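You operate a simulated robot arm through the tools that you are given. There is no shell and no other tool. Be economical: measure what you need, move in short steps, check, and stop when the job is done.

Carry out the task below with a simulated robot arm. There is one attempt and no reset: what you move stays moved.

JOB
Take the carton marked bulbs and leave it on the clear pane marked front. Then turn the dial with three gram marks to 500 g. Then put the hundred gram weight with grey ring on top of the one kilo weight with purple ring. Then take the small orange plug on the top of the blue mat and put it away on the top of the purple mat. Then take the half kilo weight marked out and put it on top of the green sticker dispenser. Then take the squat steel weight and put it on the dull brown pan. Then take the carton marked lids and put it on the clear plate marked cover. Then put the cloth pack with blue band on the clear pane marked top. Then turn the front knob of number stamper to 3. Then fetch the wooden box with orange band and set it on the shelf under the steel table. Then turn the knob of sealer to 2027. Then take the fifty gram weight with blue neck and put it on the disc weight with blue ring. Do these in the order given. Set down upright: carton marked bulbs, half kilo weight marked out, carton marked lids, wooden box with orange band.

It is judged by the outcome, as a careful person would: the job done as asked, and still so three seconds after it is handed in. It fails if anything else is knocked over, pushed out of place, dropped, spilled or broken. Lids that push on must go on centred and level and be pressed home; caps that screw on are set level and turned clockwise until they are tight. Flat cloth is picked up by pressing the open fingertips on it (5 to 10 N) and closing them slowly along it; thin cloth reads only 2 to 8 mm in the jaws.

ROBOT AND FRAMES
A 7-joint arm with a two-finger parallel gripper on a trunk, on a base that drives. Base frame: it is fixed to the floor where the robot stands at the start and does not move with it; the origin is under the middle of the robot, x ahead of it, y to its left, z up. Readings come in mm, degrees, newtons and seconds.
With the tool pointing down near the work surface it reaches from about 240 to 920 mm from the robot's upright axis, wherever it stands. Its first joint turns from -166.0 to 166.0 degrees. Places, roughly: carton marked bulbs [3500, 0, 500]; carton marked lids [250, -2750, 1750]; clear pane marked front [4500, 250, 750]; clear pane marked top [3000, -3000, 750]; clear plate marked cover [3750, 0, 1000]; cloth pack with blue band [500, -3000, 250]; dial with three gram marks [2000, -700, 900]; disc weight with blue ring [3500, -2750, 750]; dull brown pan (6x6x3 cm) [0, -2000, 900]; fifty gram weight with blue neck [3250, -2750, 750]; front knob of number stamper [1200, -3400, 800]; green sticker dispenser [1750, -1000, 750]; half kilo weight marked out [1500, -1000, 750]; hundred gram weight with grey ring [1500, -1000, 750]; knob of sealer [2800, -2700, 800]; one kilo weight with purple ring [2000, -1000, 750]; shelf under the steel table [3900, 0, 400]; small orange plug (3x2x4 cm) [1600, -1000, 800]; squat steel weight [0, -2000, 1000]; top of the purple mat [1300, -1100, 800]; wooden box with orange band [2500, -3500, 750]. Payload 3.43 kg.
The TCP is the grasp point between the finger pads, 30 mm short of the fingertips. In the tool frame z runs along the fingers and y along their closing line. The gripper opens to 94 mm. The fingers are 28 mm wide and 10 mm thick; the gripper's body (50 by 96 mm) begins 55 mm behind the TCP.
Orientation is that of the tool frame in the base frame, as a unit quaternion [w, x, y, z]. With the fingers straight down and closing along the base's y, the tool's x points along the base's -x, its y along +y and its z along -z.

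CONTROLS
- The arm moves only by the tool drive_tool. Its argument "series" is a list of rows, each a list of 7 numbers: the finger opening in mm, from 0 to 94, then the shift along the tool's x, y, z in mm, then the turn, a rotation vector about the tool's x, y, z in degrees. In form: [[claw, dx, dy, dz, rx, ry, rz], ...]. A call has 1 to 10 rows; each row is the pose to reach, as a shift and turn from the pose commanded when the call began, along the tool's axes at that moment. Each row takes 0.2 s and may step no farther than 50 mm and 8.6 degrees from the row before; otherwise, or with a gripper value out of range, the whole call is refused. Where a pose cannot be reached the arm comes as near as it can. A force on the tool above 40 N (or 10 N above the force at the start of the call, whichever is more), or a blocked arm, ends the call early, and 0.2 s more pass. The fingers move at their own pace (about 45 mm/s each) and stop on an object; they squeeze with about 33 N. The grip force told is the motor's: it shows also when the fingers shut on nothing. Time passes only in rows, and 0.2 s behind the last, so rows that repeat a pose let the fingers close. It gives the time, the measured TCP pose, the force on the tool (base axes), the opening and the grip force at its end, in the units of the frame above (readings bear some noise), with the torque about the TCP (base axes, N m) and any sound that the robot's microphone picked up.
- Cameras (640 x 400 px; columns grow to the right, rows downward): "scene" is now at [26.9, 237.1, 1397.7]; the picture's right is [-0.17, -0.98, 0.00], its down [-0.46, 0.08, -0.88] and it looks along [0.87, -0.15, -0.47] (base axes); focal length 276 px, centre (320, 200). "wrist" rides on the gripper at [76, 14, -103] in the tool frame; the picture's right is [-0.18, 0.98, 0.00], its down [-0.75, -0.14, -0.64] and it looks along [-0.63, -0.12, 0.77] (tool axes); focal length 243 px, centre (320, 200). There is no depth. A picture from a camera that has moved, and an enlarged one, comes with that camera's place and axes in the base frame and with its lens.
- get_image(camera): a new picture of that camera. It takes no simulated time.
- roll_base(legs): drives the robot by 1 to 6 legs, each [ahead, turn to the left] in mm and degrees, along the robot's own axes; the way and the turn of a leg run together, so that a leg with both is an arc; at most 1500 mm and 180 degrees a leg. The arm and the cameras ride along, it lands a little off, and it stops where it bumps. It gives what a move gives.
- pan_tilt(pan, tilt): turns the head with the scene camera to pan (to the left, within 120 degrees either way) and tilt (down, from -29 to 69), counted from straight ahead of the robot. It gives what a move gives.
- inspect(camera, box): a new picture of the part [left, top, right, bottom] of that camera's present view, enlarged. It takes no simulated time.
- hand_in(): hands the job in; it is judged then, once.

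Work in short steps. Places have to be worked out from the pictures, the camera data and where the tool is seen: move nearer, look again, correct. Check each grasp and each placing, and mend what went wrong. You have 535 turns and 306 pictures in all, those below and enlarged ones among them. Open the gripper and draw the arm clear of the work before you hand the job in, unless the task says otherwise; then end with one line.

The tools are called after "Call:" as name(argument=value, ...) on one line, values as JSON. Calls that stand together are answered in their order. drive_tool: Moves the arm, as the interface text tells. Its arguments: {"type":"object","properties":{"series":{"type":"array","items":{"type":"array","items":{"type":"number"}}}},"required":["series"]} The other tools are called the same way: roll_base (legs) drives the base; pan_tilt (pan, tilt) turns the head that bears the scene camera; get_image (camera) takes a picture; inspect (camera, box) takes an enlarged picture of a part of a camera's view; hand_in () hands the job in.

At the start:

```text
clock: 0.0
tool_pos: [578.8, -115.9, 673.1]
tool_rot: [0.001, 0.001, 1.0, 0.0]
force: [-0.1, 0.1, 0.8]
torque: [-0.02, 0.0, 0.0]
opening: 94.0
grasp_force: 0.0
robot x, y, heading: [1.3, 15.9, 0.2]
head pan, tilt: [-10.0, 27.9]
```

scene: 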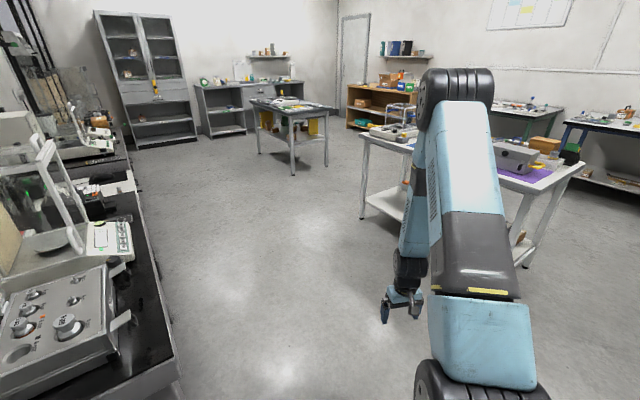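
wrist: 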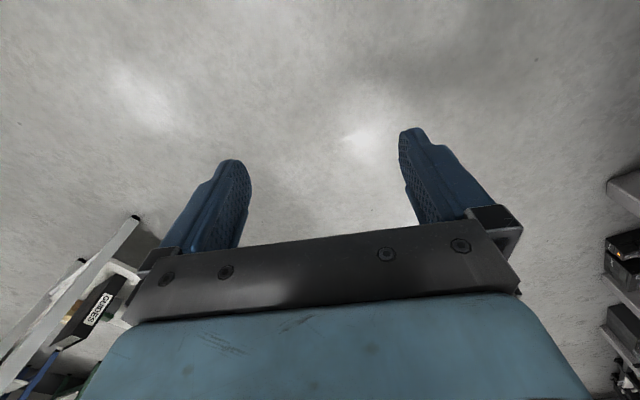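

The steel table seems to be about 3.5 m ahead. I drive partway toward it and look again.

Call:
roll_base(legs=[[1500, 0]])

Call:
pan_tilt(pan=10, tilt=25)

Call:
get_image(camera="scene")

```text
clock: 7.5
tool_pos: [2079.6, -99.0, 672.9]
tool_rot: [0.0, -0.005, 1.0, 0.0]
force: [-0.3, 0.7, -0.2]
torque: [0.0, 0.03, 0.0]
opening: 93.9
grasp_force: 0.1
robot x, y, heading: [1494.8, 29.8, 0.8]
head pan, tilt: [-10.0, 27.9]
```

```text
clock: 8.4
tool_pos: [2078.7, -99.2, 673.7]
tool_rot: [0.0, -0.005, 1.0, 0.0]
force: [-0.7, -0.8, -0.5]
torque: [0.0, 0.0, -0.01]
opening: 94.3
grasp_force: 0.0
robot x, y, heading: [1498.0, 30.9, 0.6]
head pan, tilt: [10.0, 25.0]
```

```text
303 pictures are left
camera scene: at [1523.6, 279.2, 1402.3], right [0.18, -0.98, 0.0], down [-0.42, -0.08, -0.91], along [0.89, 0.17, -0.42], focal length 276 px, centre (320, 200)
```

scene: 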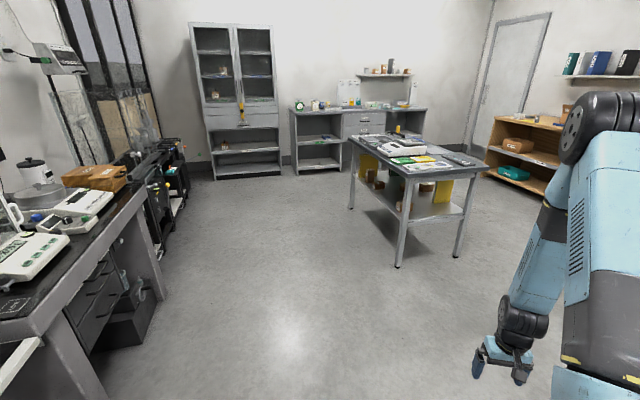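

I see the steel table with an under-shelf ahead; zooming in.

Call:
inspect(camera="scene", box=[330, 110, 500, 260])

Call:
inspect(camera="scene", box=[280, 60, 440, 160])

```text
2.67 times, centred on (415, 185) of scene
camera zoom: at [1523.6, 279.2, 1402.3], right [0.18, -0.98, 0.0], down [-0.42, -0.08, -0.91], along [0.89, 0.17, -0.42], focal length 737 px, centre (67, 240)
```

zoom: 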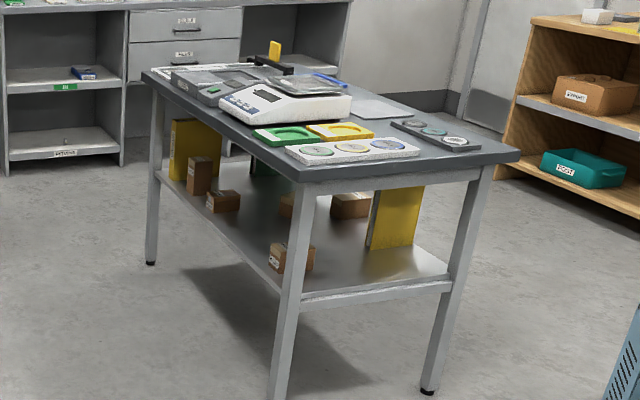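

```text
4.00 times, centred on (360, 110) of scene
camera zoom: at [1523.6, 279.2, 1402.3], right [0.18, -0.98, 0.0], down [-0.42, -0.08, -0.91], along [0.89, 0.17, -0.42], focal length 1105 px, centre (160, 560)
```

zoom: 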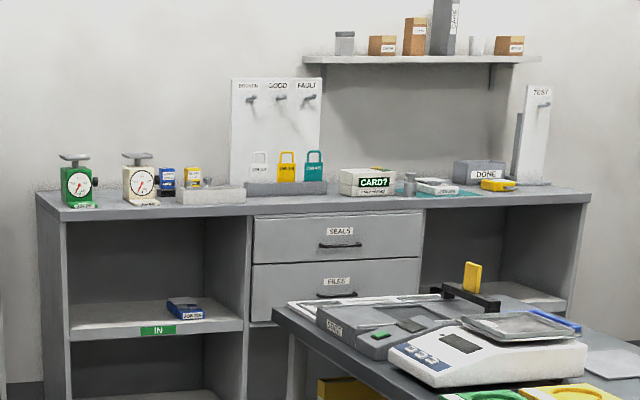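

The steel table is rotated about 23°, with cartons on the under-shelf near its west/left corner. I drive closer to its left end.

Call:
roll_base(legs=[[0, 12], [1250, 0], [0, -25]])

Call:
pan_tilt(pan=0, tilt=35)

Call:
get_image(camera="scene")

```text
clock: 16.9
tool_pos: [3257.1, 69.1, 673.8]
tool_rot: [-0.002, 0.084, 0.996, 0.006]
force: [-4.0, 10.6, 3.2]
torque: [-1.06, -0.52, 0.34]
opening: 93.8
grasp_force: 0.0
robot x, y, heading: [2720.5, 326.1, -10.8]
head pan, tilt: [10.0, 25.0]
stopped in leg 3: the force on the tool passed its limit at 97 N (the readings are from after the stop); the commanded pose is now the measured one
```

```text
clock: 17.7
tool_pos: [3256.0, 69.2, 673.4]
tool_rot: [-0.003, 0.084, 0.996, 0.006]
force: [-6.8, 16.7, 1.8]
torque: [-1.61, -0.66, 0.51]
opening: 93.9
grasp_force: 0.1
robot x, y, heading: [2712.2, 327.3, -11.2]
head pan, tilt: [0.0, 35.0]
```

```text
300 pictures are left
camera scene: at [2788.1, 550.1, 1386.5], right [-0.19, -0.98, 0.0], down [-0.56, 0.11, -0.82], along [0.8, -0.16, -0.57], focal length 276 px, centre (320, 200)
```

scene: 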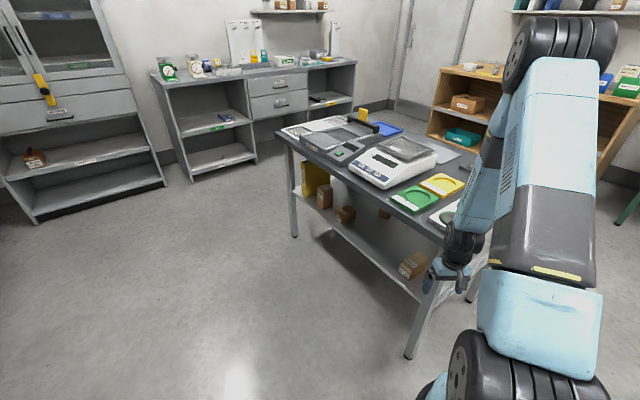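

The gripper bumped the table leg/edge in turning. I back off, and then raise the arm.

Call:
roll_base(legs=[[-250, 0]])

Call:
drive_tool(series=[[94, 25, 0, -40, 0, 0, 0], [94, 50, 0, -80, 0, 0, 0], [94, 75, 0, -120, 0, 0, 0], [94, 100, 0, -160, 0, 0, 0], [94, 125, 0, -200, 0, 0, 0], [94, 150, 0, -240, 0, 0, 0], [94, 175, 0, -280, 0, 0, 0], [94, 180, 0, -320, 0, 0, 0], [94, 180, 0, -350, 0, 0, 0]])

Call:
get_image(camera="scene")

```text
clock: 19.5
tool_pos: [3010.2, 116.0, 673.4]
tool_rot: [-0.003, 0.085, 0.996, 0.007]
force: [0.5, -0.1, -0.7]
torque: [0.01, -0.01, 0.02]
opening: 94.1
grasp_force: 0.1
robot x, y, heading: [2468.9, 370.8, -11.0]
head pan, tilt: [0.0, 35.0]
```

```text
clock: 21.5
tool_pos: [2835.2, 142.2, 1026.4]
tool_rot: [-0.002, 0.085, 0.996, 0.007]
force: [0.7, 0.0, -0.2]
torque: [-0.01, 0.02, -0.04]
opening: 94.0
grasp_force: 0.0
out of reach, approached as far as the arm can: row 5, 6, 7
robot x, y, heading: [2469.8, 372.1, -10.8]
head pan, tilt: [0.0, 35.0]
```

```text
299 pictures are left
camera scene: at [2541.9, 597.1, 1386.6], right [-0.19, -0.98, 0.0], down [-0.56, 0.11, -0.82], along [0.8, -0.16, -0.57], focal length 276 px, centre (320, 200)
```

scene: 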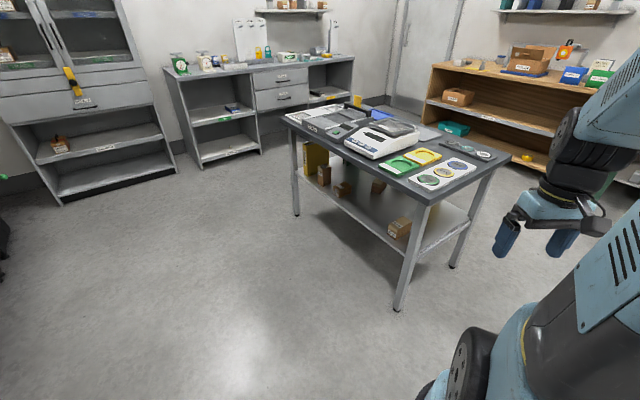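

The arm is now tucked. I enlarge the table to read the labels.

Call:
inspect(camera="scene", box=[290, 160, 450, 260])

Call:
inspect(camera="scene", box=[280, 95, 440, 195])

Call:
inspect(camera="scene", box=[160, 10, 360, 130])

```text
4.00 times, centred on (370, 210) of scene
camera zoom: at [2541.9, 597.1, 1386.6], right [-0.19, -0.98, 0.0], down [-0.56, 0.11, -0.82], along [0.8, -0.16, -0.57], focal length 1105 px, centre (120, 160)
```

zoom: 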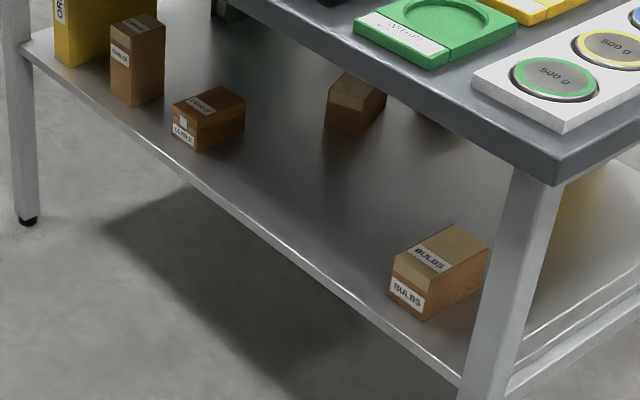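

```text
4.00 times, centred on (360, 145) of scene
camera zoom: at [2541.9, 597.1, 1386.6], right [-0.19, -0.98, 0.0], down [-0.56, 0.11, -0.82], along [0.8, -0.16, -0.57], focal length 1105 px, centre (160, 420)
```

zoom: 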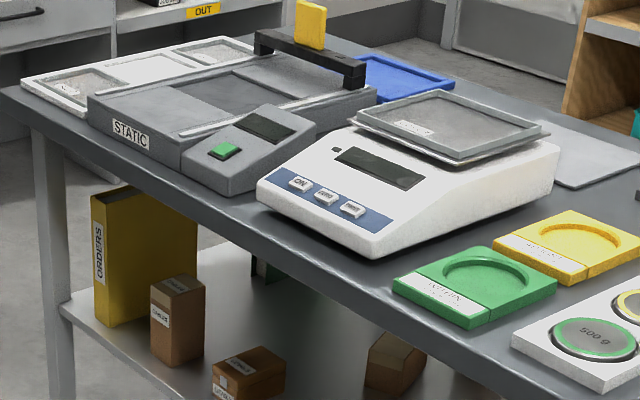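

```text
3.20 times, centred on (260, 70) of scene
camera zoom: at [2541.9, 597.1, 1386.6], right [-0.19, -0.98, 0.0], down [-0.56, 0.11, -0.82], along [0.8, -0.16, -0.57], focal length 884 px, centre (512, 616)
```

zoom: 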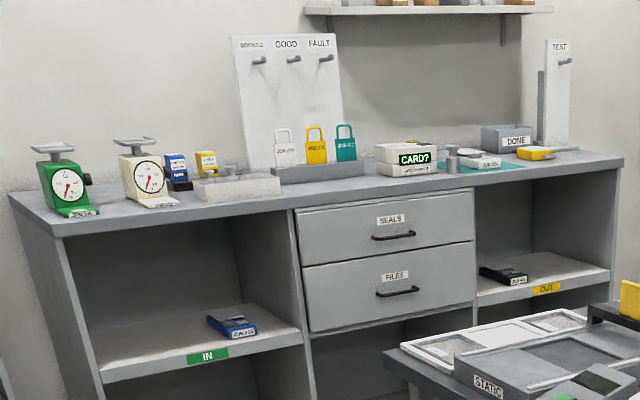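

Bulbs carton is on the under-shelf near (3555,-40), z≈430, its face to the table's left side. I drive to stand on that side, facing it at about -67°.

Call:
roll_base(legs=[[0, 38], [820, 0], [0, -94]])

Call:
pan_tilt(pan=0, tilt=45)

Call:
get_image(camera="scene")

```text
clock: 31.1
tool_pos: [3395.4, 352.8, 1026.4]
tool_rot: [-0.001, 0.356, 0.934, 0.007]
force: [1.3, -0.5, 0.1]
torque: [-0.02, 0.02, -0.01]
opening: 94.0
grasp_force: 0.1
robot x, y, heading: [3250.4, 793.5, -44.9]
head pan, tilt: [0.0, 35.0]
stopped in leg 3: the robot was blocked; the commanded pose is now the measured one
```

```text
clock: 31.9
tool_pos: [3396.6, 353.1, 1026.3]
tool_rot: [0.0, 0.358, 0.934, 0.007]
force: [0.4, 0.6, 0.4]
torque: [-0.04, 0.0, -0.02]
opening: 94.1
grasp_force: 0.1
robot x, y, heading: [3248.8, 792.0, -44.6]
head pan, tilt: [0.0, 45.0]
```

```text
295 pictures are left
camera scene: at [3431.2, 942.3, 1371.8], right [-0.7, -0.71, 0.0], down [-0.5, 0.5, -0.71], along [0.5, -0.5, -0.71], focal length 276 px, centre (320, 200)
```

scene: 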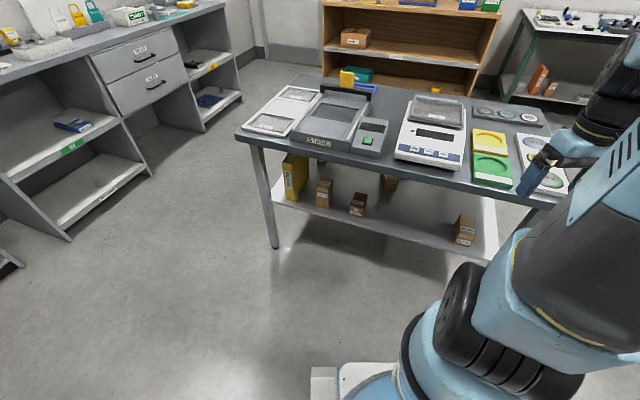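

The base got blocked in the turn; look to find by what.

Call:
pan_tilt(pan=-110, tilt=55)

Call:
get_image(camera="scene")

Call:
pan_tilt(pan=115, tilt=55)

Call:
get_image(camera="scene")

```text
clock: 33.7
tool_pos: [3396.5, 353.5, 1025.7]
tool_rot: [-0.001, 0.358, 0.934, 0.007]
force: [-0.9, 0.4, -0.2]
torque: [-0.02, 0.01, 0.01]
opening: 93.9
grasp_force: 0.1
robot x, y, heading: [3251.3, 793.4, -44.5]
head pan, tilt: [-110.0, 55.0]
```

```text
294 pictures are left
camera scene: at [3308.2, 968.8, 1358.4], right [-0.43, 0.9, 0.0], down [0.74, 0.35, -0.57], along [-0.52, -0.24, -0.82], focal length 276 px, centre (320, 200)
```

scene: 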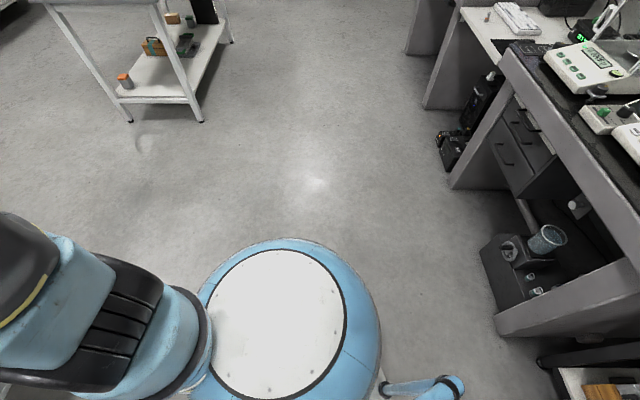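

```text
clock: 37.0
tool_pos: [3396.9, 354.2, 1026.1]
tool_rot: [-0.002, 0.358, 0.934, 0.007]
force: [0.6, 0.0, -0.3]
torque: [-0.01, 0.04, -0.01]
opening: 93.7
grasp_force: 0.2
robot x, y, heading: [3250.6, 792.2, -44.8]
head pan, tilt: [115.0, 55.0]
```

```text
293 pictures are left
camera scene: at [3397.8, 1067.4, 1358.4], right [0.94, -0.34, 0.0], down [-0.28, -0.77, -0.57], along [0.19, 0.54, -0.82], focal length 276 px, centre (320, 200)
```

scene: 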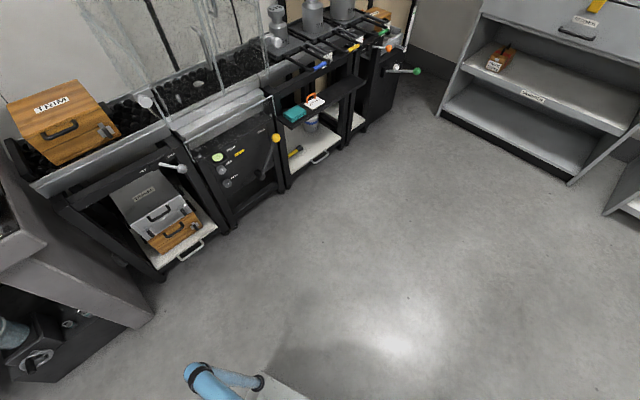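

Nothing close is visible. I try a small turn again to see whether it blocks.

Call:
roll_base(legs=[[0, -10]])

Call:
pan_tilt(pan=-50, tilt=30)

Call:
get_image(camera="scene")

```text
clock: 38.1
tool_pos: [3318.8, 332.6, 1025.8]
tool_rot: [-0.001, 0.439, 0.899, 0.006]
force: [0.6, 0.2, 0.1]
torque: [-0.01, 0.0, 0.01]
opening: 94.0
grasp_force: 0.0
robot x, y, heading: [3260.4, 794.4, -54.9]
head pan, tilt: [115.0, 55.0]
```

```text
clock: 40.6
tool_pos: [3318.9, 333.8, 1025.9]
tool_rot: [-0.001, 0.438, 0.899, 0.007]
force: [-0.4, -0.2, -0.6]
torque: [-0.02, 0.03, 0.03]
opening: 94.5
grasp_force: 0.0
robot x, y, heading: [3258.9, 796.2, -54.9]
head pan, tilt: [-50.0, 30.0]
```

```text
292 pictures are left
camera scene: at [3393.3, 891.3, 1394.4], right [-0.97, 0.26, 0.0], down [0.13, 0.48, -0.87], along [-0.22, -0.84, -0.5], focal length 276 px, centre (320, 200)
```

scene: 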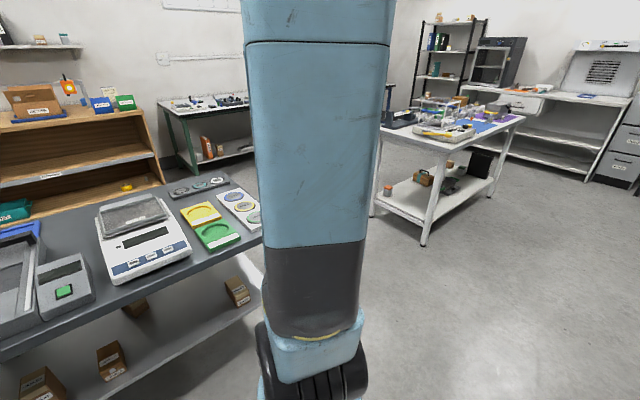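

It turns freely now. Turn to face the carton and look.

Call:
roll_base(legs=[[0, -13], [100, 0]])

Call:
pan_tilt(pan=0, tilt=50)

Call:
get_image(camera="scene")

```text
clock: 42.7
tool_pos: [3249.5, 238.9, 1026.0]
tool_rot: [0.0, 0.537, 0.843, 0.007]
force: [-0.1, 0.3, -0.3]
torque: [0.02, -0.07, -0.01]
opening: 93.8
grasp_force: 0.2
robot x, y, heading: [3301.5, 706.5, -67.9]
head pan, tilt: [-50.0, 30.0]
```

```text
clock: 43.8
tool_pos: [3250.0, 238.9, 1026.3]
tool_rot: [0.001, 0.537, 0.843, 0.007]
force: [-0.7, 0.1, -0.6]
torque: [0.0, 0.0, 0.0]
opening: 94.0
grasp_force: 0.0
robot x, y, heading: [3301.9, 705.5, -68.1]
head pan, tilt: [0.0, 50.0]
```

```text
291 pictures are left
camera scene: at [3524.6, 776.3, 1364.9], right [-0.93, -0.37, 0.0], down [-0.29, 0.71, -0.64], along [0.24, -0.6, -0.77], focal length 276 px, centre (320, 200)
```

scene: 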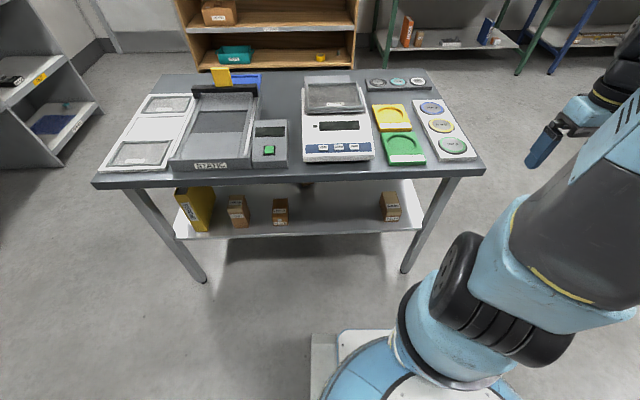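

Enlarge the panes and the carton.

Call:
inspect(camera="scene", box=[80, 60, 240, 200])

Call:
inspect(camera="scene", box=[340, 150, 500, 290])

Call:
inspect(camera="scene", box=[240, 60, 400, 170])

```text
2.86 times, centred on (160, 130) of scene
camera zoom: at [3524.6, 776.3, 1364.9], right [-0.93, -0.37, 0.0], down [-0.29, 0.71, -0.64], along [0.24, -0.6, -0.77], focal length 790 px, centre (777, 400)
```

zoom: 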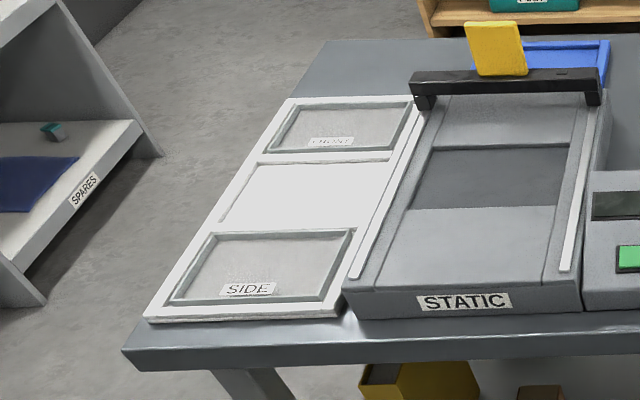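

```text
2.86 times, centred on (420, 220) of scene
camera zoom: at [3524.6, 776.3, 1364.9], right [-0.93, -0.37, 0.0], down [-0.29, 0.71, -0.64], along [0.24, -0.6, -0.77], focal length 790 px, centre (34, 143)
```

zoom: 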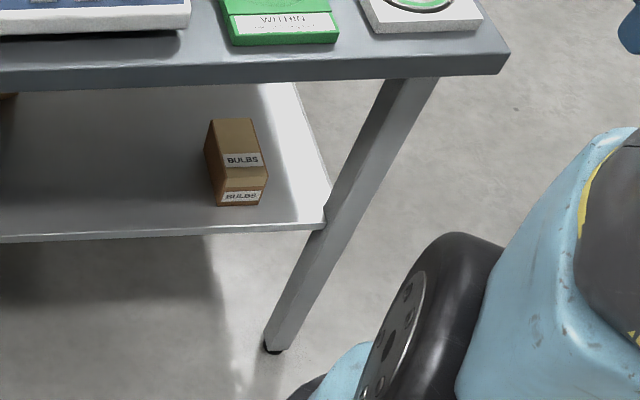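

```text
3.64 times, centred on (320, 115) of scene
camera zoom: at [3524.6, 776.3, 1364.9], right [-0.93, -0.37, 0.0], down [-0.29, 0.71, -0.64], along [0.24, -0.6, -0.77], focal length 1005 px, centre (320, 509)
```

zoom: 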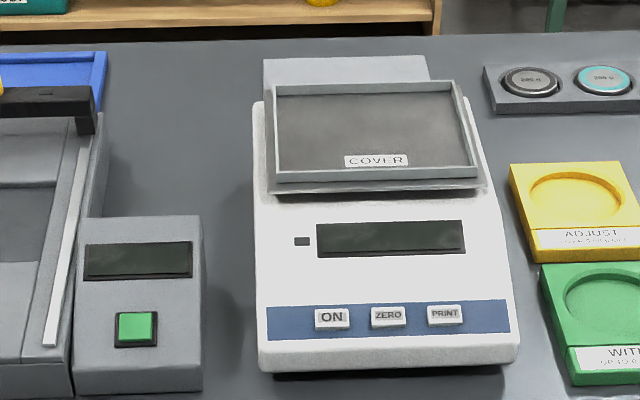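

FRONT is the far-right pane at the far table end; the bulbs carton (≈68×124×57) is centred near (3517,-34), standing on the shelf at z≈400. I lower the tool outside the table while pitching it 45° forward.

Call:
drive_tool(series=[[94, 0, 20, 30, 0, -8, 0], [94, 0, 40, 60, 0, -16, 0], [94, 0, 60, 90, 0, -24, 0], [94, 0, 80, 120, 0, -32, 0], [94, 0, 100, 150, 0, -40, 0], [94, 0, 120, 180, 0, -45, 0], [94, -10, 137, 210, 0, -45, 0], [94, -20, 137, 246, 0, -45, 0], [94, -20, 137, 280, 0, -45, 0], [94, -20, 137, 310, 0, -45, 0]])

Call:
get_image(camera="scene")

Call:
get_image(camera="wrist")

```text
clock: 46.0
tool_pos: [3335.3, 173.0, 619.5]
tool_rot: [0.322, 0.499, 0.78, -0.199]
force: [0.8, 1.4, -1.9]
torque: [-0.15, -0.11, -0.01]
opening: 94.0
grasp_force: 0.0
out of reach, approached as far as the arm can: row 2, 3, 4, 5, 6, 7, 8, 9, 10
robot x, y, heading: [3302.6, 706.4, -67.9]
head pan, tilt: [0.0, 50.0]
```

```text
287 pictures are left
camera scene: at [3524.9, 774.7, 1364.9], right [-0.93, -0.37, 0.0], down [-0.29, 0.71, -0.64], along [0.24, -0.59, -0.77], focal length 276 px, centre (320, 200)
```

scene: 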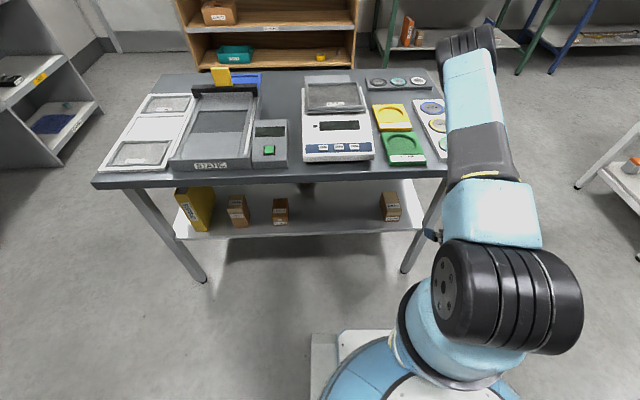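

```text
286 pictures are left
camera wrist: at [3296.0, 293.1, 638.7], right [0.94, 0.3, 0.14], down [-0.1, -0.14, 0.98], along [0.31, -0.94, -0.1], focal length 243 px, centre (320, 200)
```

wrist: 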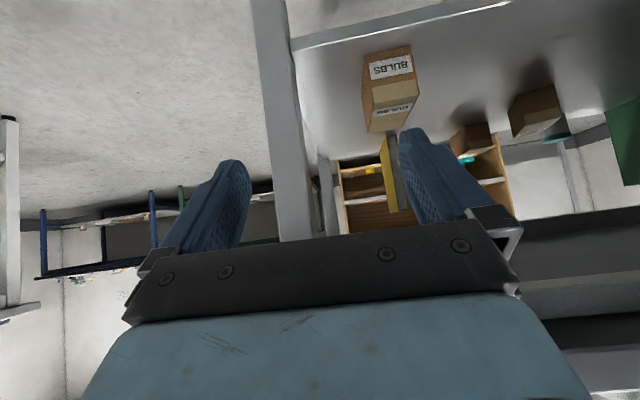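

The arm is folded, with its elbow over the table; I need to stand farther back. Backing up 230 mm, then extending.

Call:
roll_base(legs=[[-230, 0]])

Call:
get_image(camera="scene")

```text
clock: 47.8
tool_pos: [3248.8, 388.6, 619.0]
tool_rot: [0.323, 0.499, 0.779, -0.198]
force: [0.0, 0.0, -0.2]
torque: [-0.02, -0.01, -0.02]
opening: 94.0
grasp_force: 0.0
robot x, y, heading: [3213.2, 925.0, -68.1]
head pan, tilt: [0.0, 50.0]
```

```text
285 pictures are left
camera scene: at [3438.1, 990.5, 1364.8], right [-0.93, -0.37, 0.0], down [-0.29, 0.71, -0.64], along [0.24, -0.6, -0.77], focal length 276 px, centre (320, 200)
```

scene: 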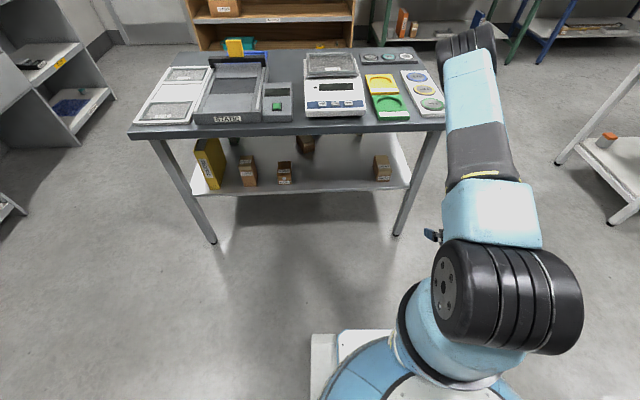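

Now move to a point just outside the shelf, in line with the carton.

Call:
drive_tool(series=[[94, -27, 8.5, 32, 0, 0, 0], [94, -54, 17, 64, 0, 0, 0], [94, -81, 25.5, 96, 0.3, 0, 0.3], [94, -108, 34, 128, 0.5, 0, 0.5], [94, -135, 43, 160, 0.7, 0, 0.7], [94, -162, 51, 192, 1, 0, 1], [94, -189, 60, 224, 1, 0, 1], [94, -216, 68.5, 255, 1, 0, 1]])

Call:
get_image(camera="wrist")

Call:
get_image(camera="scene")

```text
clock: 49.6
tool_pos: [3450.1, 116.5, 590.5]
tool_rot: [0.32, 0.509, 0.773, -0.202]
force: [-0.5, 0.4, 0.4]
torque: [0.0, 0.02, 0.03]
opening: 94.2
grasp_force: 0.0
robot x, y, heading: [3213.5, 918.9, -68.1]
head pan, tilt: [0.0, 50.0]
```

```text
284 pictures are left
camera wrist: at [3412.8, 237.7, 611.3], right [0.95, 0.27, 0.14], down [-0.11, -0.14, 0.98], along [0.29, -0.95, -0.11], focal length 243 px, centre (320, 200)
```

wrist: 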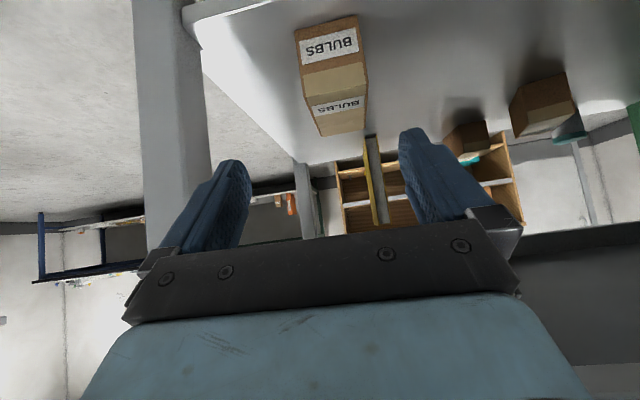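

```text
283 pictures are left
camera scene: at [3438.1, 990.4, 1364.8], right [-0.93, -0.37, 0.0], down [-0.29, 0.71, -0.64], along [0.24, -0.6, -0.77], focal length 276 px, centre (320, 200)
```

scene: 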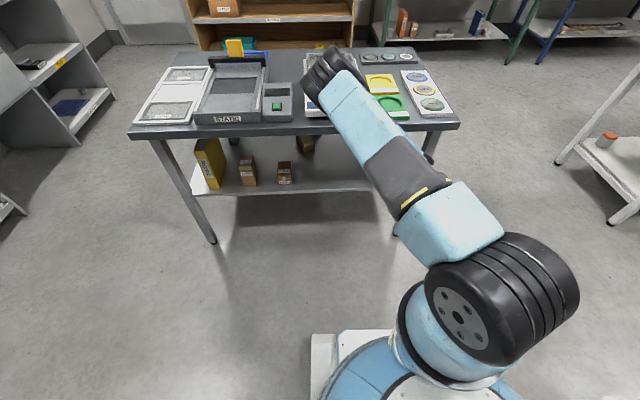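

Carton front mid at about l=237 vs my l=217 (table-long coordinate): shift 20 mm sideways and go in along the tool axis, most of the way.

Call:
drive_tool(series=[[94, 0, 20, 0, 0, 0, 0], [94, 0, 20, 35, 0, 0, 0], [94, 0, 20, 70, 0, 0, 0], [94, 0, 20, 100, 0, 0, 0], [94, 0, 20, 130, 0, 0, 0]])

Call:
get_image(camera="wrist")

```text
clock: 50.8
tool_pos: [3507.0, 42.5, 497.4]
tool_rot: [0.32, 0.509, 0.772, -0.203]
force: [0.1, 0.0, 0.0]
torque: [-0.02, 0.01, 0.0]
opening: 93.8
grasp_force: 0.0
robot x, y, heading: [3213.8, 918.5, -68.2]
head pan, tilt: [0.0, 50.0]
```

```text
282 pictures are left
camera wrist: at [3470.0, 161.6, 517.5], right [0.95, 0.27, 0.14], down [-0.11, -0.14, 0.98], along [0.29, -0.95, -0.1], focal length 243 px, centre (320, 200)
```

wrist: 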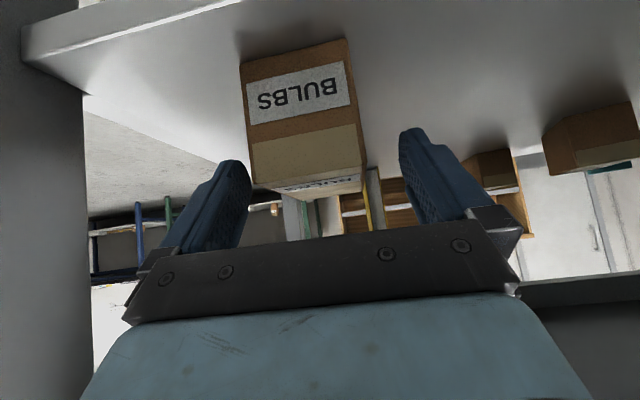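

Slight correct -8 mm sideways, then finish approach and stop before the close.

Call:
drive_tool(series=[[94, 0, -8, 15, 0, 0, 0], [94, -3, -8, 40, 0, 0, 0], [94, -6, -8, 60, 0, 0, 0], [94, -9, -8, 75, 0, 0, 0], [94, -10, -8, 85, 0, 0, 0]])

Call:
get_image(camera="wrist")

```text
clock: 51.8
tool_pos: [3521.6, -15.6, 460.0]
tool_rot: [0.323, 0.509, 0.771, -0.206]
force: [-1.0, 3.4, 12.9]
torque: [0.57, -0.03, 0.06]
opening: 93.8
grasp_force: 0.0
robot x, y, heading: [3214.0, 920.6, -68.3]
head pan, tilt: [0.0, 50.0]
stopped in row 4: the force on the tool passed its limit at 50 N (the readings are from after the stop); the commanded pose is now the measured one
```

```text
281 pictures are left
camera wrist: at [3485.4, 105.3, 479.0], right [0.95, 0.27, 0.14], down [-0.11, -0.13, 0.99], along [0.29, -0.95, -0.1], focal length 243 px, centre (320, 200)
```

wrist: 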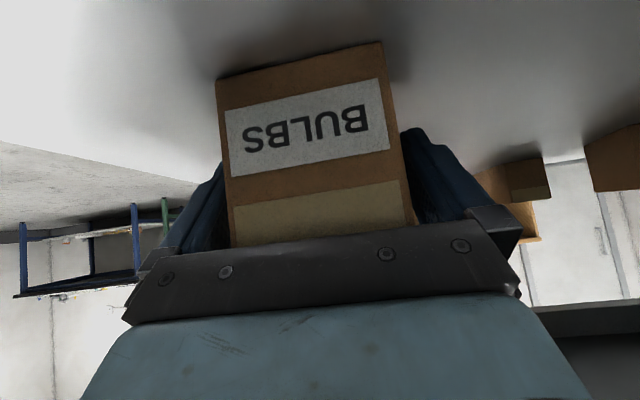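

The fingertips touched the shelf (so shelf z≈428). The carton is between the fingers; raise 6 mm and close.

Call:
drive_tool(series=[[94, -4, 0, -4, 0, 0, 0], [70, -4, 0, -4, 0, 0, 0], [60, -4, 0, -4, 0, 0, 0], [50, -4, 0, -4, 0, 0, 0], [40, -4, 0, -4, 0, 0, 0], [40, -4, 0, -4, 0, 0, 0], [40, -4, 0, -4, 0, 0, 0]])

Call:
get_image(camera="wrist")

```text
clock: 53.4
tool_pos: [3521.5, -14.4, 462.9]
tool_rot: [0.322, 0.508, 0.772, -0.205]
force: [0.2, -0.6, -0.2]
torque: [0.01, 0.02, 0.02]
opening: 66.2
grasp_force: 32.8
robot x, y, heading: [3213.1, 921.6, -68.0]
head pan, tilt: [0.0, 50.0]
```

```text
280 pictures are left
camera wrist: at [3485.5, 105.6, 483.1], right [0.95, 0.27, 0.14], down [-0.11, -0.14, 0.98], along [0.29, -0.95, -0.1], focal length 243 px, centre (320, 200)
```

wrist: 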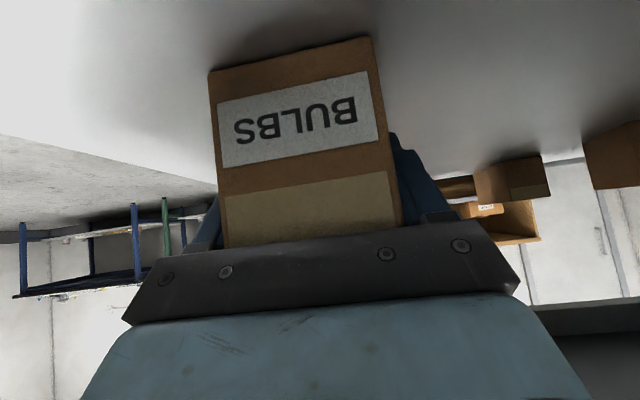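

Firm grip at 66 mm. Lift 30 mm, then withdraw level, outward.

Call:
drive_tool(series=[[40, -11, 0, -11, 0, 0, 0], [40, -21, 0, -21, 0, 0, 0], [40, 0, 0, -42, 0, 0, 0], [40, 25, 0, -67, 0, 0, 0], [40, 55, 0, -97, 0, 0, 0], [40, 85, 0, -127, 0, 0, 0], [40, 115, 0, -157, 0, 0, 0], [40, 145, 0, -187, 0, 0, 0], [40, 175, 0, -217, 0, 0, 0]])

Call:
get_image(camera="scene")

Call:
get_image(camera="wrist")

```text
clock: 55.6
tool_pos: [3504.8, 266.9, 500.3]
tool_rot: [0.344, 0.42, 0.825, -0.156]
force: [-0.4, 0.3, -1.6]
torque: [0.03, 0.0, 0.01]
opening: 65.9
grasp_force: 32.8
out of reach, approached as far as the arm can: row 7, 8, 9
robot x, y, heading: [3214.1, 920.5, -68.1]
head pan, tilt: [0.0, 50.0]
stopped in row 9: the arm was blocked; the commanded pose is now the measured one
```

```text
279 pictures are left
camera scene: at [3438.0, 990.1, 1364.9], right [-0.93, -0.37, 0.0], down [-0.29, 0.71, -0.64], along [0.24, -0.6, -0.77], focal length 276 px, centre (320, 200)
```

scene: 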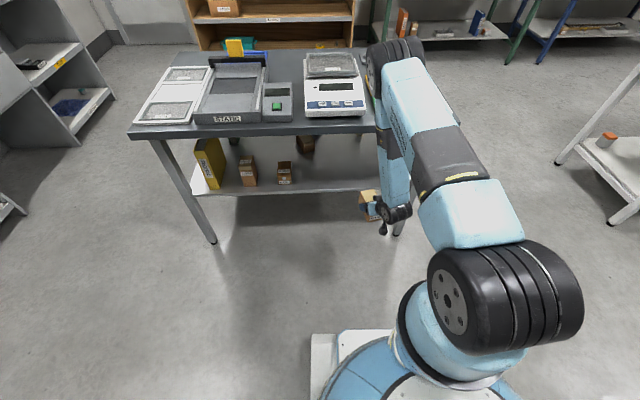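

```text
278 pictures are left
camera wrist: at [3440.9, 376.2, 520.9], right [0.86, 0.48, 0.16], down [-0.08, -0.18, 0.98], along [0.5, -0.86, -0.11], focal length 243 px, centre (320, 200)
```

wrist: 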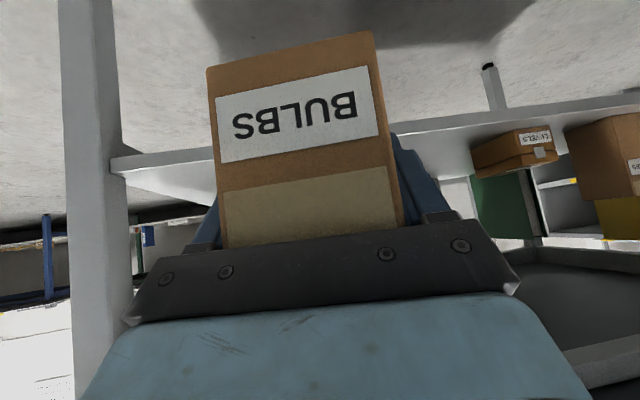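

The carton is out of the shelf. Back the base away 250 mm, then lift the arm.

Call:
roll_base(legs=[[-250, 0]])

Call:
drive_tool(series=[[40, -20, 0, -20, 0, 0, 0], [40, -40, 0, -40, 0, 0, 0], [40, -65, 0, -65, 0, 0, 0], [40, -90, 0, -90, 0, 0, 0], [40, -115, 0, -115, 0, 0, 0], [40, -140, 0, -140, 0, 0, 0], [40, -165, 0, -165, 0, 0, 0], [40, -190, 0, -190, 0, 0, 0], [40, -215, 0, -215, 0, 0, 0], [40, -240, 0, -240, 0, 0, 0]])

Call:
get_image(camera="scene")

```text
clock: 57.4
tool_pos: [3411.3, 496.8, 499.4]
tool_rot: [0.343, 0.421, 0.825, -0.156]
force: [-0.4, 0.3, -1.4]
torque: [0.01, 0.01, -0.02]
opening: 65.7
grasp_force: 33.0
robot x, y, heading: [3121.2, 1149.8, -68.3]
head pan, tilt: [0.0, 50.0]
```

```text
clock: 59.6
tool_pos: [3406.0, 488.1, 838.8]
tool_rot: [0.343, 0.421, 0.825, -0.157]
force: [-0.1, 0.4, -1.7]
torque: [0.03, 0.01, 0.01]
opening: 65.9
grasp_force: 33.7
robot x, y, heading: [3121.0, 1154.6, -68.5]
head pan, tilt: [0.0, 50.0]
```

```text
277 pictures are left
camera scene: at [3346.0, 1220.2, 1364.8], right [-0.93, -0.37, 0.0], down [-0.29, 0.71, -0.64], along [0.24, -0.6, -0.77], focal length 276 px, centre (320, 200)
```

scene: 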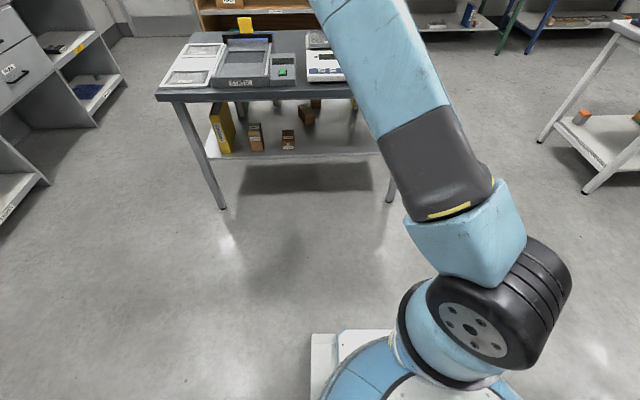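

Holding well. Retract and raise it further for travel.

Call:
drive_tool(series=[[40, -30, 0, -30, 0, 0, 0], [40, -60, 0, -60, 0, 0, 0], [40, -90, 0, -90, 0, 0, 0], [40, -90, 0, -115, 0, 0, 0], [40, -70, 0, -140, 0, 0, 0], [40, -50, 0, -165, 0, 0, 0], [40, -30, 0, -190, 0, 0, 0], [40, -7, 0, -219, 0, 0, 0]])

Call:
pan_tilt(pan=70, tilt=30)

Call:
get_image(camera="scene")

```text
clock: 61.4
tool_pos: [3317.4, 577.3, 1014.7]
tool_rot: [0.342, 0.42, 0.826, -0.156]
force: [1.1, 0.0, -1.5]
torque: [-0.02, 0.06, -0.01]
opening: 66.1
grasp_force: 33.0
out of reach, approached as far as the arm can: row 8
robot x, y, heading: [3123.9, 1150.3, -68.3]
head pan, tilt: [0.0, 50.0]
```

```text
clock: 62.8
tool_pos: [3317.5, 578.1, 1014.8]
tool_rot: [0.344, 0.42, 0.825, -0.156]
force: [-0.2, -0.1, -2.0]
torque: [0.01, 0.0, 0.01]
opening: 66.0
grasp_force: 33.2
robot x, y, heading: [3123.0, 1149.3, -68.3]
head pan, tilt: [70.0, 30.0]
```

```text
276 pictures are left
camera scene: at [3407.3, 1295.1, 1394.4], right [0.03, -1.0, 0.0], down [-0.5, -0.02, -0.87], along [0.87, 0.03, -0.5], focal length 276 px, centre (320, 200)
```

scene: 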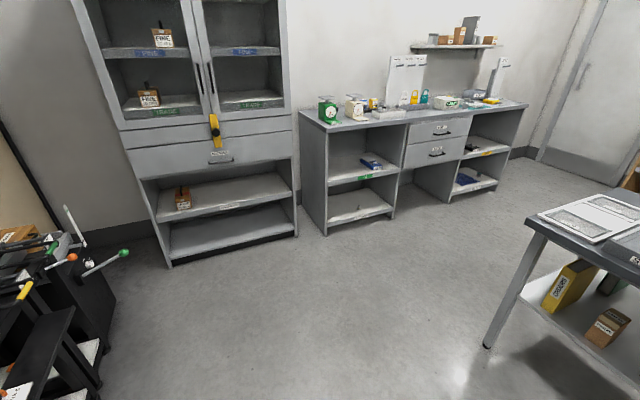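

Clear floor route along the bench. Drive around to the far end of the table.

Call:
roll_base(legs=[[0, 61], [1490, 0], [0, -44]])

Call:
roll_base(legs=[[770, 0], [0, -105]])

Call:
pan_tilt(pan=0, tilt=45)

Call:
get_image(camera="scene")

```text
clock: 65.1
tool_pos: [3622.5, 812.7, 1016.2]
tool_rot: [0.373, 0.132, 0.918, -0.036]
force: [0.3, 0.2, -2.1]
torque: [0.03, 0.02, 0.0]
opening: 65.7
grasp_force: 33.0
robot x, y, heading: [3098.4, 1113.9, -29.7]
head pan, tilt: [70.0, 30.0]
stopped in leg 1: the robot was blocked; the commanded pose is now the measured one
```

```text
clock: 71.2
tool_pos: [4119.8, 230.2, 1018.3]
tool_rot: [0.356, 0.327, 0.868, -0.115]
force: [-0.2, -1.2, -1.2]
torque: [-0.02, 0.0, -0.01]
opening: 65.8
grasp_force: 33.5
robot x, y, heading: [3795.8, 747.9, -55.3]
head pan, tilt: [70.0, 30.0]
stopped in leg 2: the robot was blocked; the commanded pose is now the measured one
```

```text
clock: 72.6
tool_pos: [4122.2, 230.3, 1017.3]
tool_rot: [0.357, 0.327, 0.867, -0.117]
force: [0.8, -0.4, -1.6]
torque: [-0.01, -0.04, 0.03]
opening: 65.6
grasp_force: 32.9
robot x, y, heading: [3789.7, 748.7, -55.2]
head pan, tilt: [0.0, 45.0]
```

```text
275 pictures are left
camera scene: at [3999.2, 861.0, 1371.8], right [-0.82, -0.57, 0.0], down [-0.4, 0.58, -0.71], along [0.4, -0.58, -0.71], focal length 276 px, centre (320, 200)
```

scene: 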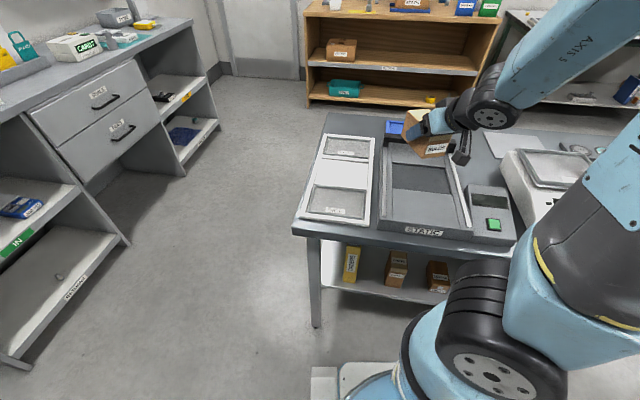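

The turns get cut short sometimes; I'll use smaller turns and check each. Turn left in two parts.

Call:
roll_base(legs=[[0, 35], [0, 35]])

```text
clock: 74.5
tool_pos: [4321.3, 444.2, 1017.9]
tool_rot: [0.373, 0.107, 0.921, -0.027]
force: [0.0, 0.0, -0.5]
torque: [-0.03, 0.02, -0.04]
opening: 65.9
grasp_force: 32.9
robot x, y, heading: [3780.7, 718.2, -27.0]
head pan, tilt: [0.0, 45.0]
stopped in leg 1: the robot was blocked; the commanded pose is now the measured one
```

Call:
roll_base(legs=[[0, 20], [0, 20]])

Call:
get_image(camera="scene")

```text
clock: 76.3
tool_pos: [4385.8, 648.9, 1019.9]
tool_rot: [0.371, -0.057, 0.926, 0.04]
force: [0.0, -0.3, -0.9]
torque: [0.0, -0.01, 0.03]
opening: 66.0
grasp_force: 33.3
robot x, y, heading: [3776.7, 700.2, -6.3]
head pan, tilt: [0.0, 45.0]
stopped in leg 2: the robot was blocked; the commanded pose is now the measured one
```

```text
274 pictures are left
camera scene: at [3823.8, 929.5, 1371.8], right [-0.11, -0.99, 0.0], down [-0.7, 0.08, -0.71], along [0.7, -0.08, -0.71], focal length 276 px, centre (320, 200)
```

scene: 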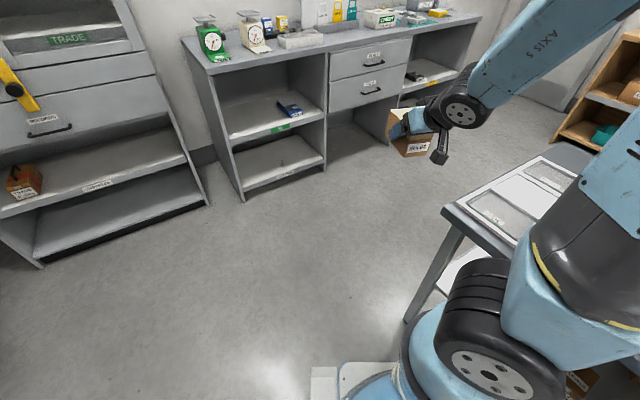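

Call:
roll_base(legs=[[0, 12], [0, 12]])

Call:
roll_base(legs=[[850, 0]])

```text
clock: 78.4
tool_pos: [4364.7, 884.4, 1019.4]
tool_rot: [0.357, -0.237, 0.897, 0.112]
force: [0.3, -0.2, -1.1]
torque: [0.02, 0.01, 0.01]
opening: 66.0
grasp_force: 32.9
robot x, y, heading: [3788.1, 675.3, 16.5]
head pan, tilt: [0.0, 45.0]
stopped in leg 2: the robot was blocked; the commanded pose is now the measured one
```

```text
clock: 82.9
tool_pos: [5171.3, 1127.0, 1019.0]
tool_rot: [0.357, -0.238, 0.896, 0.113]
force: [-0.2, -0.5, -1.1]
torque: [0.0, 0.03, 0.01]
opening: 65.8
grasp_force: 33.0
robot x, y, heading: [4594.5, 919.2, 16.6]
head pan, tilt: [0.0, 45.0]
```

Now turn right in small parts.

Call:
roll_base(legs=[[0, -17], [0, -17], [0, -17], [0, -17]])

Call:
get_image(camera="scene")

```text
clock: 84.7
tool_pos: [5204.3, 948.9, 1020.6]
tool_rot: [0.369, -0.103, 0.922, 0.058]
force: [0.7, 0.7, -1.5]
torque: [-0.01, 0.0, -0.01]
opening: 65.9
grasp_force: 33.3
robot x, y, heading: [4591.0, 935.5, -0.1]
head pan, tilt: [0.0, 45.0]
stopped in leg 2: the robot was blocked; the commanded pose is now the measured one
```

```text
273 pictures are left
camera scene: at [4614.4, 1168.4, 1371.7], right [-0.01, -1.0, 0.0], down [-0.71, 0.0, -0.71], along [0.71, 0.0, -0.71], focal length 276 px, centre (320, 200)
```

scene: 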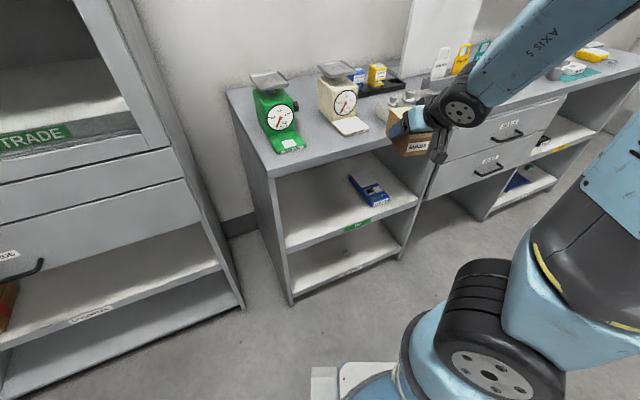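

Call:
roll_base(legs=[[0, -50]])

```text
clock: 86.5
tool_pos: [5155.0, 695.0, 1023.3]
tool_rot: [0.374, 0.099, 0.922, -0.022]
force: [-0.5, 0.2, -2.0]
torque: [-0.02, 0.01, -0.01]
opening: 66.1
grasp_force: 33.0
robot x, y, heading: [4597.7, 958.5, -24.8]
head pan, tilt: [0.0, 45.0]
stopped in leg 1: the robot was blocked; the commanded pose is now the measured one
```

Perhaps the arm's posture at its limit provokes these stops; I relax it a bit forward and down, then turn.

Call:
drive_tool(series=[[40, -20, 0, 40, 0, 0, 0], [40, -20, 0, 70, 0, 0, 0]])

Call:
roll_base(legs=[[0, -45]])

```text
clock: 87.1
tool_pos: [5214.7, 684.2, 984.2]
tool_rot: [0.374, 0.098, 0.922, -0.022]
force: [-0.5, 0.4, -1.2]
torque: [-0.01, 0.0, -0.03]
opening: 66.1
grasp_force: 33.2
robot x, y, heading: [4597.7, 959.7, -24.8]
head pan, tilt: [0.0, 45.0]
```

```text
clock: 89.8
tool_pos: [4855.0, 331.5, 985.7]
tool_rot: [0.338, 0.435, 0.819, -0.159]
force: [0.9, 1.1, -2.0]
torque: [0.03, 0.05, -0.03]
opening: 66.0
grasp_force: 32.9
robot x, y, heading: [4650.6, 978.2, -68.5]
head pan, tilt: [0.0, 45.0]
stopped in leg 1: the robot was blocked; the commanded pose is now the measured one
```

Call:
roll_base(legs=[[0, 14], [760, 0]])

```text
clock: 94.9
tool_pos: [5452.8, -210.4, 984.9]
tool_rot: [0.356, 0.328, 0.867, -0.116]
force: [-0.5, 0.6, -0.9]
torque: [0.01, 0.02, 0.02]
opening: 66.0
grasp_force: 33.1
robot x, y, heading: [5097.4, 365.6, -54.0]
head pan, tilt: [0.0, 45.0]
```

Now turn right toward the table end, in single calls.

Call:
roll_base(legs=[[0, -55]])

Call:
roll_base(legs=[[0, -40]])

```text
clock: 98.3
tool_pos: [4833.4, -259.9, 986.6]
tool_rot: [0.263, 0.69, 0.621, -0.265]
force: [1.0, -0.1, -0.7]
torque: [0.04, 0.0, 0.0]
opening: 65.9
grasp_force: 33.5
robot x, y, heading: [5154.0, 341.0, -108.7]
head pan, tilt: [0.0, 45.0]
stopped in leg 1: the robot was blocked; the commanded pose is now the measured one
```

```text
clock: 99.9
tool_pos: [4689.4, -127.1, 994.1]
tool_rot: [0.227, 0.768, 0.516, -0.305]
force: [-0.6, -2.3, -1.8]
torque: [0.03, -0.02, -0.01]
opening: 65.8
grasp_force: 33.0
robot x, y, heading: [5176.5, 343.2, -123.9]
head pan, tilt: [0.0, 45.0]
stopped in leg 1: the robot was blocked; the commanded pose is now the measured one
```

Call:
roll_base(legs=[[0, -32]])

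Call:
get_image(camera="scene")

```text
clock: 100.6
tool_pos: [4698.3, -113.5, 1005.2]
tool_rot: [0.231, 0.765, 0.514, -0.312]
force: [0.1, -0.4, -2.0]
torque: [0.02, -0.02, -0.02]
opening: 65.9
grasp_force: 32.9
robot x, y, heading: [5173.8, 344.1, -123.9]
head pan, tilt: [0.0, 45.0]
stopped in leg 1: the robot was blocked; the commanded pose is now the measured one
```

```text
272 pictures are left
camera scene: at [5354.5, 192.1, 1371.7], right [-0.83, 0.56, 0.0], down [0.39, 0.59, -0.71], along [-0.39, -0.59, -0.71], focal length 276 px, centre (320, 200)
```

scene: 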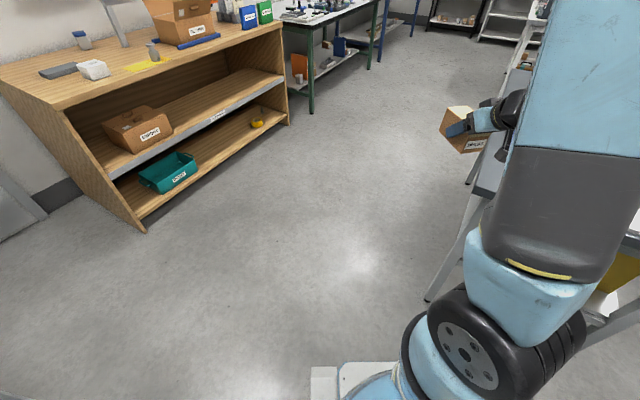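

Call:
roll_base(legs=[[0, -15]])

Call:
pan_tilt(pan=-60, tilt=30)

Call:
get_image(camera="scene")

```text
clock: 101.3
tool_pos: [4696.9, -113.0, 1005.1]
tool_rot: [0.23, 0.765, 0.515, -0.311]
force: [0.0, -0.1, -0.6]
torque: [0.02, 0.01, -0.02]
opening: 65.8
grasp_force: 33.0
robot x, y, heading: [5175.4, 343.3, -123.9]
head pan, tilt: [0.0, 45.0]
stopped in leg 1: the robot was blocked; the commanded pose is now the measured one
```

```text
clock: 102.6
tool_pos: [4696.3, -114.2, 1004.9]
tool_rot: [0.23, 0.765, 0.515, -0.311]
force: [-0.1, 0.3, -1.5]
torque: [0.05, -0.03, -0.01]
opening: 66.1
grasp_force: 33.0
robot x, y, heading: [5173.4, 344.2, -123.9]
head pan, tilt: [-60.0, 30.0]
```

```text
271 pictures are left
camera scene: at [5309.4, 265.7, 1394.4], right [0.07, 1.0, 0.0], down [0.5, -0.03, -0.87], along [-0.86, 0.06, -0.5], focal length 276 px, centre (320, 200)
```

scene: 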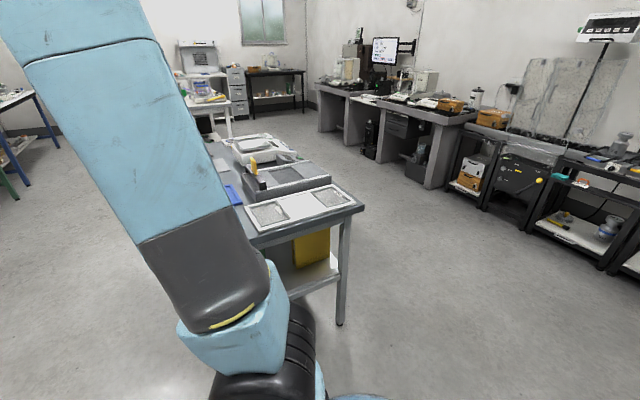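

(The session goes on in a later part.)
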